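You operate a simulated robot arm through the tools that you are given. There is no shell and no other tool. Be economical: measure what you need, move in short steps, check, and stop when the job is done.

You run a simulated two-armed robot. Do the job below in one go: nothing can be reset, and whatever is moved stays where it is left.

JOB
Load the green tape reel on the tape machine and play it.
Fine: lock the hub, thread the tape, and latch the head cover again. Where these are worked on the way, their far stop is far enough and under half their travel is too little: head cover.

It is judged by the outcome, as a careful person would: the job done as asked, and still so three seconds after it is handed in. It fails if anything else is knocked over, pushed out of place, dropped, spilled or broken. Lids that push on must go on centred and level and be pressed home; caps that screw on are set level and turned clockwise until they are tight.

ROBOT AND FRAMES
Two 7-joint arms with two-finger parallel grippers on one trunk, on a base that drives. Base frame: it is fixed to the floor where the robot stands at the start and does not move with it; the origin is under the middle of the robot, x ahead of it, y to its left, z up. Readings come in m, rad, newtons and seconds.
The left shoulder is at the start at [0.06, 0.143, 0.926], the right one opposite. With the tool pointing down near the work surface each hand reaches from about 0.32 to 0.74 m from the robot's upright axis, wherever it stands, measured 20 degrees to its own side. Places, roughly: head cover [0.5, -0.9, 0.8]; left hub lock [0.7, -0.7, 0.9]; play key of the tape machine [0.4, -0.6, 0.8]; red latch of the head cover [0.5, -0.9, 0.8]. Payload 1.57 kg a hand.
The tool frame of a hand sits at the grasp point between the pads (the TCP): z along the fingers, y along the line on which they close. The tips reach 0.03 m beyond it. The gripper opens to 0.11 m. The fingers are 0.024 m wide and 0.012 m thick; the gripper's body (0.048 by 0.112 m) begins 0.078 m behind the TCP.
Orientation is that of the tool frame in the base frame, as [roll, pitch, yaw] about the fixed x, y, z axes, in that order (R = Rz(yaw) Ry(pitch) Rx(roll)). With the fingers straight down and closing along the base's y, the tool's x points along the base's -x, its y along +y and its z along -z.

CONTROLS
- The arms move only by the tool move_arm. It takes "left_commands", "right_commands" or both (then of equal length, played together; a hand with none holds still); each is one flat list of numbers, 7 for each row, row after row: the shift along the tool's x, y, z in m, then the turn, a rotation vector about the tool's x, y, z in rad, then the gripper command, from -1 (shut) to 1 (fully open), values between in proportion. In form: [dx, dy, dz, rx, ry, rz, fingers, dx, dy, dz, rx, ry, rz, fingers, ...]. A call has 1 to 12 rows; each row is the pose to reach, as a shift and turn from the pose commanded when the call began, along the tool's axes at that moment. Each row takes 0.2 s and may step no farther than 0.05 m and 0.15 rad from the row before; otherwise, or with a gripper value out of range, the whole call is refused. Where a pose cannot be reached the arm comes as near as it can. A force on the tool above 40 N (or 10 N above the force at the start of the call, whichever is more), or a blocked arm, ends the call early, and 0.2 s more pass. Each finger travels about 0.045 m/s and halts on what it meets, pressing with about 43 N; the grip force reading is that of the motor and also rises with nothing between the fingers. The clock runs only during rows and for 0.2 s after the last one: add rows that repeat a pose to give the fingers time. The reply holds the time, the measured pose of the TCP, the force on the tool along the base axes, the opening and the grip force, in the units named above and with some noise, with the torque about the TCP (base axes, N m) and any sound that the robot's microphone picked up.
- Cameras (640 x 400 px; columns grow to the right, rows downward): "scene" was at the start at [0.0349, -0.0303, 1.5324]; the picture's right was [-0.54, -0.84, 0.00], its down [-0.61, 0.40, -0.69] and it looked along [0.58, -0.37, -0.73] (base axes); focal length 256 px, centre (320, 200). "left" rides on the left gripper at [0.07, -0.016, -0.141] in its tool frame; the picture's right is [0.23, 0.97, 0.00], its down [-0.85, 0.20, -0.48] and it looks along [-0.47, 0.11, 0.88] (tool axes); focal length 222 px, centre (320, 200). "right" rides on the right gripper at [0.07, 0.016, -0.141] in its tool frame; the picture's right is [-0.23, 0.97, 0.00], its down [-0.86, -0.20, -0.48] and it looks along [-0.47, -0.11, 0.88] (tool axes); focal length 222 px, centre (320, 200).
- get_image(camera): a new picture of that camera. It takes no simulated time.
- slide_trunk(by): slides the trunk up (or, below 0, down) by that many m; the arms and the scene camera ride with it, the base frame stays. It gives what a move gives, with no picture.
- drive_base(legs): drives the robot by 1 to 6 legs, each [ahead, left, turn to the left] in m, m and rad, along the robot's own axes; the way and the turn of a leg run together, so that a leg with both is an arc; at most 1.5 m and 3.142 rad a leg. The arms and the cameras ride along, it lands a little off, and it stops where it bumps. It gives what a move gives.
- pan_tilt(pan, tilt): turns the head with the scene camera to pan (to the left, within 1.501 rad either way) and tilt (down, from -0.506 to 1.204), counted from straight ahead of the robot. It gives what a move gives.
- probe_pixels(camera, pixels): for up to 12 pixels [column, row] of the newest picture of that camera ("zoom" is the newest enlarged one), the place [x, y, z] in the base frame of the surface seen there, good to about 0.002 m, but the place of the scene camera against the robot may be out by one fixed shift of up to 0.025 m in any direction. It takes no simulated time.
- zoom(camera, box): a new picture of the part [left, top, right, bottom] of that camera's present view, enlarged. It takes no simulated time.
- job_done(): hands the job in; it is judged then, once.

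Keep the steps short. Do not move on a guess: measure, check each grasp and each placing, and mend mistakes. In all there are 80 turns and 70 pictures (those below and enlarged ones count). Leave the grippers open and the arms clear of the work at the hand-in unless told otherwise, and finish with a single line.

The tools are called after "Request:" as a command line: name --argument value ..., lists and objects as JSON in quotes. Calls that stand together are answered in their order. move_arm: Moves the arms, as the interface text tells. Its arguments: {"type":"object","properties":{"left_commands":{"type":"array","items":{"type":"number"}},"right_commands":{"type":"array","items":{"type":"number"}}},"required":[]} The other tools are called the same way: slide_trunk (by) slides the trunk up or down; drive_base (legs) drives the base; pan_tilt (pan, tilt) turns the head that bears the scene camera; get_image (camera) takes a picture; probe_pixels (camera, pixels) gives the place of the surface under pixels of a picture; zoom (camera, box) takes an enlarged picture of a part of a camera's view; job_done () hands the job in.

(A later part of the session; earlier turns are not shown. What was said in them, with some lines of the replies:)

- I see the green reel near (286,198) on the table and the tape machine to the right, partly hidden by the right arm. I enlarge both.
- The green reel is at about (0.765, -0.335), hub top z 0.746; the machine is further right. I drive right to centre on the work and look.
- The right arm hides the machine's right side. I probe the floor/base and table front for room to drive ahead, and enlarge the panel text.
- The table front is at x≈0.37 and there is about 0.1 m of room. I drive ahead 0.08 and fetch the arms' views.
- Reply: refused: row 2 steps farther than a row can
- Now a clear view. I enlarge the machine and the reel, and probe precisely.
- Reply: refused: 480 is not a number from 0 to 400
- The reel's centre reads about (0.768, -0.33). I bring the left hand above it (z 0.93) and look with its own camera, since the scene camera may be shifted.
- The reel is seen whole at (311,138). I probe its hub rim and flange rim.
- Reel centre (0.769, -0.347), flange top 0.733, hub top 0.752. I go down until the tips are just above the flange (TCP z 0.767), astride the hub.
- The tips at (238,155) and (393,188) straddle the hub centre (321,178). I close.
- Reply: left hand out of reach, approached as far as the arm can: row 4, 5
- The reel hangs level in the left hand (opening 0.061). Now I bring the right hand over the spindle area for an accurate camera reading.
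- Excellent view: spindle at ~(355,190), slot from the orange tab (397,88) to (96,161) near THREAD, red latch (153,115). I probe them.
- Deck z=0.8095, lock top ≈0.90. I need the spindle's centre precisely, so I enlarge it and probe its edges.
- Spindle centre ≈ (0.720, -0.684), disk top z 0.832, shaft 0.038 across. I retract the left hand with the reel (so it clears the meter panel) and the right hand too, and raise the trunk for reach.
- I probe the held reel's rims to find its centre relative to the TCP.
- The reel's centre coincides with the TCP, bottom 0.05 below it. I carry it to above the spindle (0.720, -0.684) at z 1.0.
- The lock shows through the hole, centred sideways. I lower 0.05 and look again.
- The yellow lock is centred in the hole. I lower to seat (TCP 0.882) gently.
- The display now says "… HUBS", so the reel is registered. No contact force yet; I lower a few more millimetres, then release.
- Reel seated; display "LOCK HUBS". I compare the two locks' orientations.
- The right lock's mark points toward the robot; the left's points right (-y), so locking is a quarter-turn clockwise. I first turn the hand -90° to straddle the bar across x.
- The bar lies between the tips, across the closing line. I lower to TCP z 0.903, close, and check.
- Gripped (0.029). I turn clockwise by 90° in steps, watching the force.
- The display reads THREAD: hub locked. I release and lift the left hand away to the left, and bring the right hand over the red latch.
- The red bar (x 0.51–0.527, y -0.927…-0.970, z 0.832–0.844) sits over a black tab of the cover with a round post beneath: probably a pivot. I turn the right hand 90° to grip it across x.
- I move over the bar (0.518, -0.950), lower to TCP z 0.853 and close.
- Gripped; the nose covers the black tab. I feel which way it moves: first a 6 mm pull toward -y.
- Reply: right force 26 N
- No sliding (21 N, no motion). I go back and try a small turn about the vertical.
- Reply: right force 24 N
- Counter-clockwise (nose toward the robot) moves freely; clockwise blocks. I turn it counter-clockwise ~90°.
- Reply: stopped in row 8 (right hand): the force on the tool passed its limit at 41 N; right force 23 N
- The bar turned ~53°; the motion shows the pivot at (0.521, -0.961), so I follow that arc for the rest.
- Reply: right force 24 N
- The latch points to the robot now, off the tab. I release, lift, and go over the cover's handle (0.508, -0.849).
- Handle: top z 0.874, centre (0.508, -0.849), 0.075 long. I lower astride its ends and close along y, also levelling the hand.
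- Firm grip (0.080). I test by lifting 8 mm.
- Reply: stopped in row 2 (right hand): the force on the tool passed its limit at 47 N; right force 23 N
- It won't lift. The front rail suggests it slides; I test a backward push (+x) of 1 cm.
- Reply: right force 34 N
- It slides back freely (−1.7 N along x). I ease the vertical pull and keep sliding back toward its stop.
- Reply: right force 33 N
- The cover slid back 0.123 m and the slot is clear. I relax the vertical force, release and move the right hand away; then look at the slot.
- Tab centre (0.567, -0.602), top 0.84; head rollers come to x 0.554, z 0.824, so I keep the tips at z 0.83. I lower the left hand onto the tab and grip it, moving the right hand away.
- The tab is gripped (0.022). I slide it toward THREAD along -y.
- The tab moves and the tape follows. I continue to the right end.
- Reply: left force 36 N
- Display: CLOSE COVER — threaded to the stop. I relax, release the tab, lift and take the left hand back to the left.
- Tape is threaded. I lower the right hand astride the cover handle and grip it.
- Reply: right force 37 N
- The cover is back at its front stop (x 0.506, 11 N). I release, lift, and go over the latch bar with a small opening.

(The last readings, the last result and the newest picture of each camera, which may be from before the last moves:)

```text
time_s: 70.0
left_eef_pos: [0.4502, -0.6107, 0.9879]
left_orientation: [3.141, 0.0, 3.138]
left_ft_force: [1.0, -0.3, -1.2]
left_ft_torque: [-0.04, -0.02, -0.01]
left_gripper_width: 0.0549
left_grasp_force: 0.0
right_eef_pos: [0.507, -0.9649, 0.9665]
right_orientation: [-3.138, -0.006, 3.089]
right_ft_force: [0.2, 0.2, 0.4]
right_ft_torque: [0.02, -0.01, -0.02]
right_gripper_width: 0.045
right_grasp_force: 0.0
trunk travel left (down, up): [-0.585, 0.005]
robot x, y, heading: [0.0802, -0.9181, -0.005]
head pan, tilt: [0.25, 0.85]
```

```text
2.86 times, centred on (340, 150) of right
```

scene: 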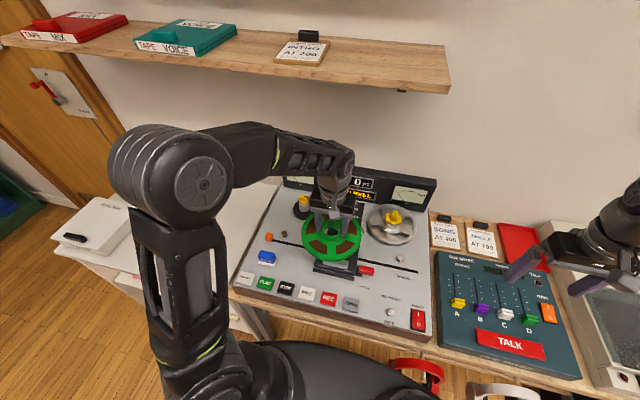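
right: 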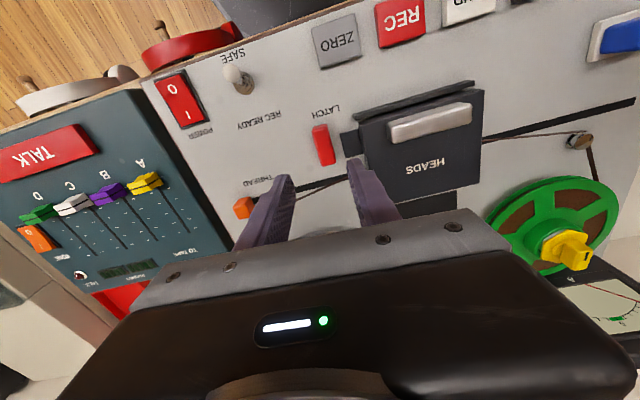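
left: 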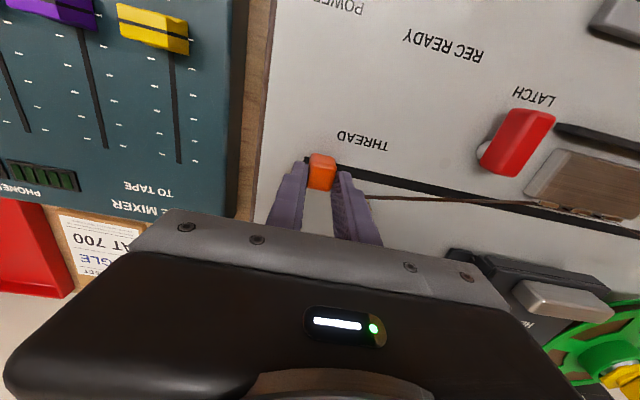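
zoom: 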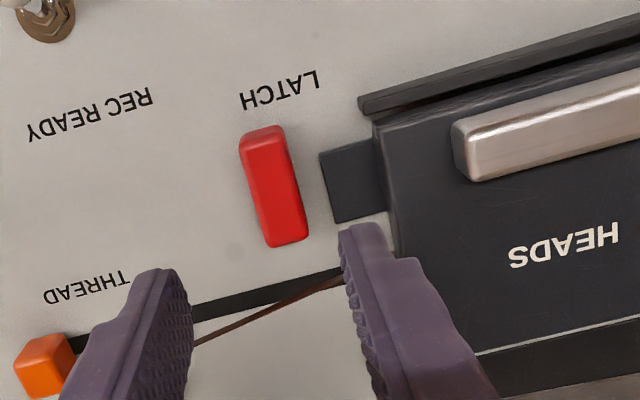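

Request:
probe_pixels --camera "zoom" --pixels '[[262, 135], [272, 185], [285, 235], [250, 190], [296, 185], [340, 180]]'

```text
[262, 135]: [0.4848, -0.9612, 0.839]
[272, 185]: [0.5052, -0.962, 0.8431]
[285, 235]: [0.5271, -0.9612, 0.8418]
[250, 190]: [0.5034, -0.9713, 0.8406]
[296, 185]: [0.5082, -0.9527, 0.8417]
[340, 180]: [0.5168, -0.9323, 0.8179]
```

Bar: x 0.484–0.528, y -0.962. I lower to z 0.853 there and grip.

Request:
move_arm --right_commands '[-0.002, 0.003, 0.04, 0, 0, 0, -0.18, -0.002, 0.003, 0.08, 0, 0, 0, -0.18, -0.002, 0.003, 0.113, 0, 0, 0, -0.18, -0.002, 0.003, 0.113, 0, 0, 0, -0.6, -0.002, 0.003, 0.113, 0, 0, 0, -1, -0.002, 0.003, 0.113, 0, 0, 0, -1, -0.002, 0.003, 0.113, 0, 0, 0, -1]'

```text
time_s: 71.6
left_eef_pos: [0.4505, -0.6107, 0.9888]
left_orientation: [3.141, 0.002, 3.138]
left_ft_force: [0.0, 1.2, -0.1]
left_ft_torque: [0.01, -0.03, -0.01]
left_gripper_width: 0.0552
left_grasp_force: 0.1
right_eef_pos: [0.5076, -0.9605, 0.8538]
right_orientation: [-3.139, -0.005, 3.09]
right_ft_force: [-0.4, 3.0, -3.1]
right_ft_torque: [0.3, -0.23, 0.06]
right_gripper_width: 0.02
right_grasp_force: 33.3
trunk travel left (down, up): [-0.585, 0.005]
robot x, y, heading: [0.0765, -0.9127, 0.002]
head pan, tilt: [0.25, 0.85]
```

Gripped (0.020). I turn it clockwise about the pivot back over the tab.

Request:
move_arm --right_commands '[0, 0.0019, 0, 0, 0, 0.14, -1, -0.0003, 0.0037, 0, 0, 0, 0.28, -1, -0.0009, 0.0055, 0, 0, 0, 0.42, -1, -0.0016, 0.0072, 0, 0, 0, 0.56, -1, -0.0027, 0.0087, 0, 0, 0, 0.7, -1, -0.004, 0.0102, 0, 0, 0, 0.84, -1, -0.0053, 0.0114, 0, 0, 0, 0.98, -1, -0.007, 0.0125, 0, 0, 0, 1.12, -1, -0.0087, 0.0132, 0, 0, 0, 1.26, -1, -0.0104, 0.0137, 0, 0, 0, 1.4, -1, -0.0123, 0.014, 0, 0, 0, 1.54, -1]'

Request:
zoom --camera "right" --box '[220, 60, 420, 220]'

```text
time_s: 74.0
left_eef_pos: [0.4523, -0.6108, 0.988]
left_orientation: [-3.141, -0.002, 3.139]
left_ft_force: [-0.1, -0.1, 0.8]
left_ft_torque: [-0.01, 0.01, 0.02]
left_gripper_width: 0.0551
left_grasp_force: 0.2
right_eef_pos: [0.5204, -0.9497, 0.854]
right_orientation: [-3.135, 0.001, 1.55]
right_ft_force: [-1.4, 4.6, -24.9]
right_ft_torque: [-0.2, -0.56, 0.91]
right_gripper_width: 0.0199
right_grasp_force: 34.2
trunk travel left (down, up): [-0.585, 0.005]
robot x, y, heading: [0.0791, -0.9144, -0.002]
head pan, tilt: [0.25, 0.85]
```

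```text
2.50 times, centred on (320, 140) of right
```

zoom: 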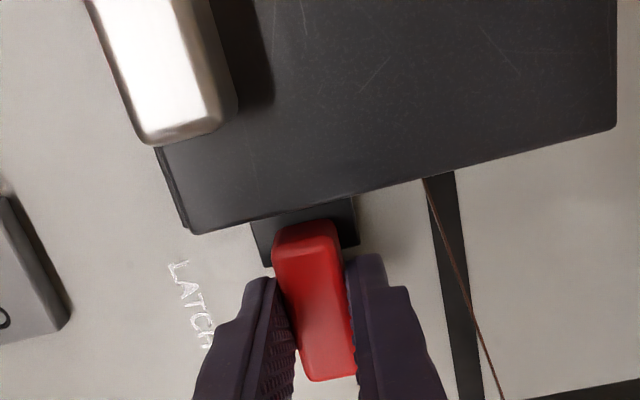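

The latch is over the tab at its stop as at the start. I release, lift the right hand clear, and take a left-hand picture for the play key.

Request:
move_arm --right_commands '[0, 0, 0.002, 0, 0, 0, -0.7, 0, 0, 0.002, 0, 0, 0, -0.2, 0, 0, -0.01, 0, 0, 0, -0.2, 0, 0, -0.05, 0, 0, 0, 0, 0, 0, -0.1, 0, 0, 0, 0, -0.04, 0, -0.12, 0, 0, 0, 0.5, -0.08, 0, -0.14, 0, 0, 0, 1, -0.12, 0, -0.15, 0, 0, 0, 1, -0.16, 0, -0.15, 0, 0, 0, 1]' --left_commands '[0, 0, 0, 0, 0, 0, -0.5, 0, 0, 0, 0, 0, 0, -1, 0, 0, 0, 0, 0, 0, -1, 0, 0, 0, 0, 0, 0, -1, 0, 0, 0, 0, 0, 0, -1, 0, 0, 0, 0, 0, 0, -1, 0, 0, 0, 0, 0, 0, -1, 0, 0, 0, 0, 0, 0, -1, 0, 0, 0, 0, 0, 0, -1]'

Request:
zoom --camera "scene" --box '[240, 160, 440, 310]'

Request:
get_image --camera "left"

```text
time_s: 76.0
left_eef_pos: [0.4501, -0.6119, 0.9886]
left_orientation: [3.14, 0.002, 3.138]
left_ft_force: [0.4, -1.4, -0.1]
left_ft_torque: [-0.01, 0.0, -0.01]
left_gripper_width: 0.0
left_grasp_force: 21.5
right_eef_pos: [0.5186, -1.1086, 1.005]
right_orientation: [-3.136, 0.002, 1.549]
right_ft_force: [-0.7, 0.3, 0.0]
right_ft_torque: [-0.01, 0.01, 0.01]
right_gripper_width: 0.11
right_grasp_force: 0.0
trunk travel left (down, up): [-0.585, 0.005]
robot x, y, heading: [0.0792, -0.9129, -0.007]
head pan, tilt: [0.25, 0.85]
```

```text
2.67 times, centred on (340, 235) of scene
```

zoom: 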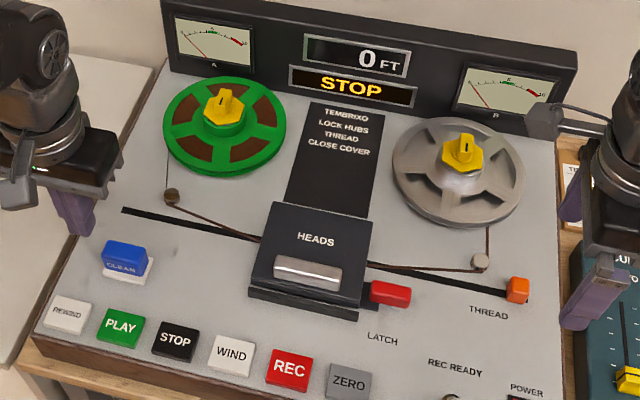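

```text
7 pictures are left
```

left: 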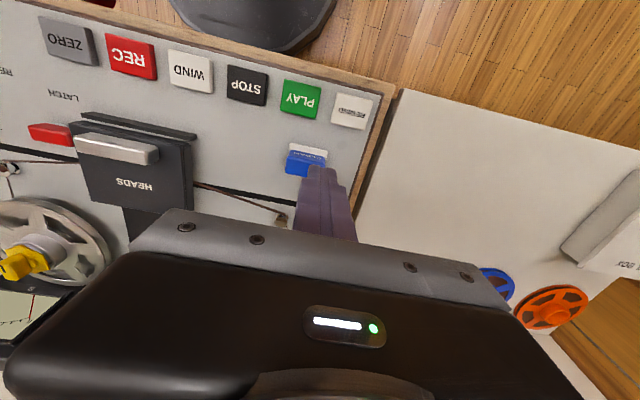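

The display says STOP (ready). I probe the green PLAY key at (300,97).

Request:
probe_pixels --camera "left" --pixels '[[301, 98], [287, 92], [318, 97], [300, 83], [300, 115], [350, 111], [247, 85]]'

```text
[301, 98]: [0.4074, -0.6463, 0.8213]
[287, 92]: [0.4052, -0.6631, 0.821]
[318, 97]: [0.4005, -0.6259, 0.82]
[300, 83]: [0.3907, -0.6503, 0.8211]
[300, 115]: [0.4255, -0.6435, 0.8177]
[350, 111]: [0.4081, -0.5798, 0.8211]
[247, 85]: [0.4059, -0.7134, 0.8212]
```

Key centre (0.407, -0.646), top 0.821. I move the closed left fingers above it, then press.

Request:
move_arm --left_commands '[0.022, -0.017, 0.02, 0, 0, 0, -1, 0.043, -0.034, 0.04, 0, 0, 0, -1, 0.043, -0.034, 0.08, 0, 0, 0, -1, 0.043, -0.034, 0.11, 0, 0, 0, -1, 0.043, -0.034, 0.128, 0, 0, 0, -1, 0.043, -0.034, 0.128, 0, 0, 0, -1]'

Request:
move_arm --left_commands '[0, 0, 0.005, 0, 0, 0, -1, 0, 0, 0.009, 0, 0, 0, -1, 0, 0, 0.013, 0, 0, 0, -1, 0, 0, 0.017, 0, 0, 0, -1, 0, 0, 0, 0, 0, 0, -1, 0, 0, -0.04, 0, 0, 0, -1, 0, 0, -0.08, 0, 0, 0, -0.5]'

Request:
zoom --camera "scene" --box '[240, 160, 440, 310]'

```text
time_s: 77.4
left_eef_pos: [0.407, -0.6452, 0.8612]
left_orientation: [3.142, -0.001, 3.138]
left_ft_force: [-0.4, -0.8, -0.8]
left_ft_torque: [0.0, 0.02, 0.01]
left_gripper_width: 0.0
left_grasp_force: 21.2
right_eef_pos: [0.5177, -1.1069, 1.0067]
right_orientation: [-3.136, 0.003, 1.547]
right_ft_force: [-0.5, 0.2, 0.2]
right_ft_torque: [0.01, -0.08, 0.01]
right_gripper_width: 0.1102
right_grasp_force: 0.0
trunk travel left (down, up): [-0.585, 0.005]
robot x, y, heading: [0.0802, -0.9143, -0.003]
head pan, tilt: [0.25, 0.85]
```

```text
time_s: 79.0
left_eef_pos: [0.4043, -0.6468, 0.9416]
left_orientation: [-3.14, 0.0, 3.137]
left_ft_force: [0.1, 0.2, -0.2]
left_ft_torque: [0.01, 0.0, 0.0]
left_gripper_width: 0.0277
left_grasp_force: 0.8
right_eef_pos: [0.5176, -1.107, 1.0065]
right_orientation: [-3.136, 0.001, 1.549]
right_ft_force: [0.4, -0.1, -0.9]
right_ft_torque: [0.01, -0.03, -0.02]
right_gripper_width: 0.1103
right_grasp_force: 0.0
trunk travel left (down, up): [-0.585, 0.005]
robot x, y, heading: [0.0763, -0.9151, -0.004]
head pan, tilt: [0.25, 0.85]
heard: click
```

```text
2.67 times, centred on (340, 235) of scene
```

zoom: 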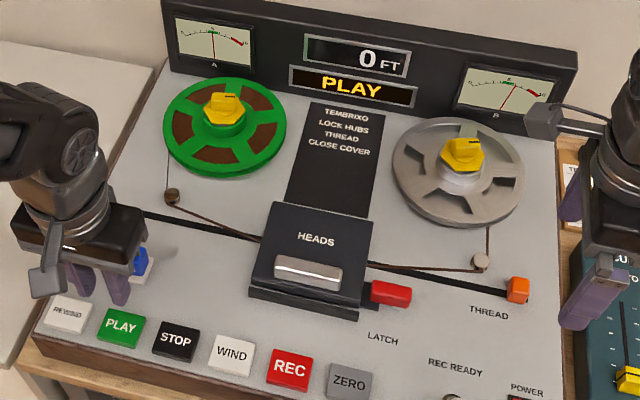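

Click heard, display PLAY, reels turning. I open and raise both hands clear, then check once more.

Request:
move_arm --left_commands '[0, 0, -0.04, 0, 0, 0, 0, 0.02, 0, -0.08, 0, 0, 0, 0.5, 0.04, 0, -0.1, 0, 0, 0, 1, 0.05, 0, -0.1, 0, 0, 0, 1, 0.05, 0, -0.1, 0, 0, 0, 1]' --right_commands '[0, -0.03, -0.02, 0, 0, 0, 1, 0, -0.06, -0.04, 0, 0, 0, 1, 0, -0.1, -0.05, 0, 0, 0, 1, 0, -0.12, -0.06, 0, 0, 0, 1, 0, -0.12, -0.06, 0, 0, 0, 1]'

Request:
zoom --camera "scene" --box '[240, 160, 440, 310]'

```text
time_s: 80.2
left_eef_pos: [0.357, -0.6444, 1.0408]
left_orientation: [3.141, -0.003, 3.138]
left_ft_force: [-0.1, -0.7, -0.3]
left_ft_torque: [0.0, 0.03, 0.0]
left_gripper_width: 0.11
left_grasp_force: 0.1
right_eef_pos: [0.3972, -1.1054, 1.0664]
right_orientation: [-3.135, 0.004, 1.548]
right_ft_force: [-0.9, 0.4, 0.2]
right_ft_torque: [0.02, 0.01, 0.06]
right_gripper_width: 0.11
right_grasp_force: 0.0
trunk travel left (down, up): [-0.585, 0.005]
robot x, y, heading: [0.0772, -0.9149, -0.005]
head pan, tilt: [0.25, 0.85]
```

```text
2.67 times, centred on (340, 235) of scene
```

zoom: 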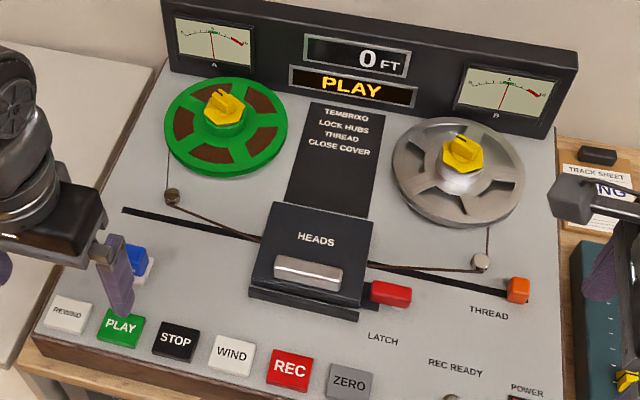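

Reels are turning, the cover is shut and latched, and both hands are open and clear. I hand the job in.

Request:
job_done

```text
The job is handed in.
```

The green reel is loaded with its hub locked, the tape is threaded, the head cover is shut and latched, and the machine is playing.
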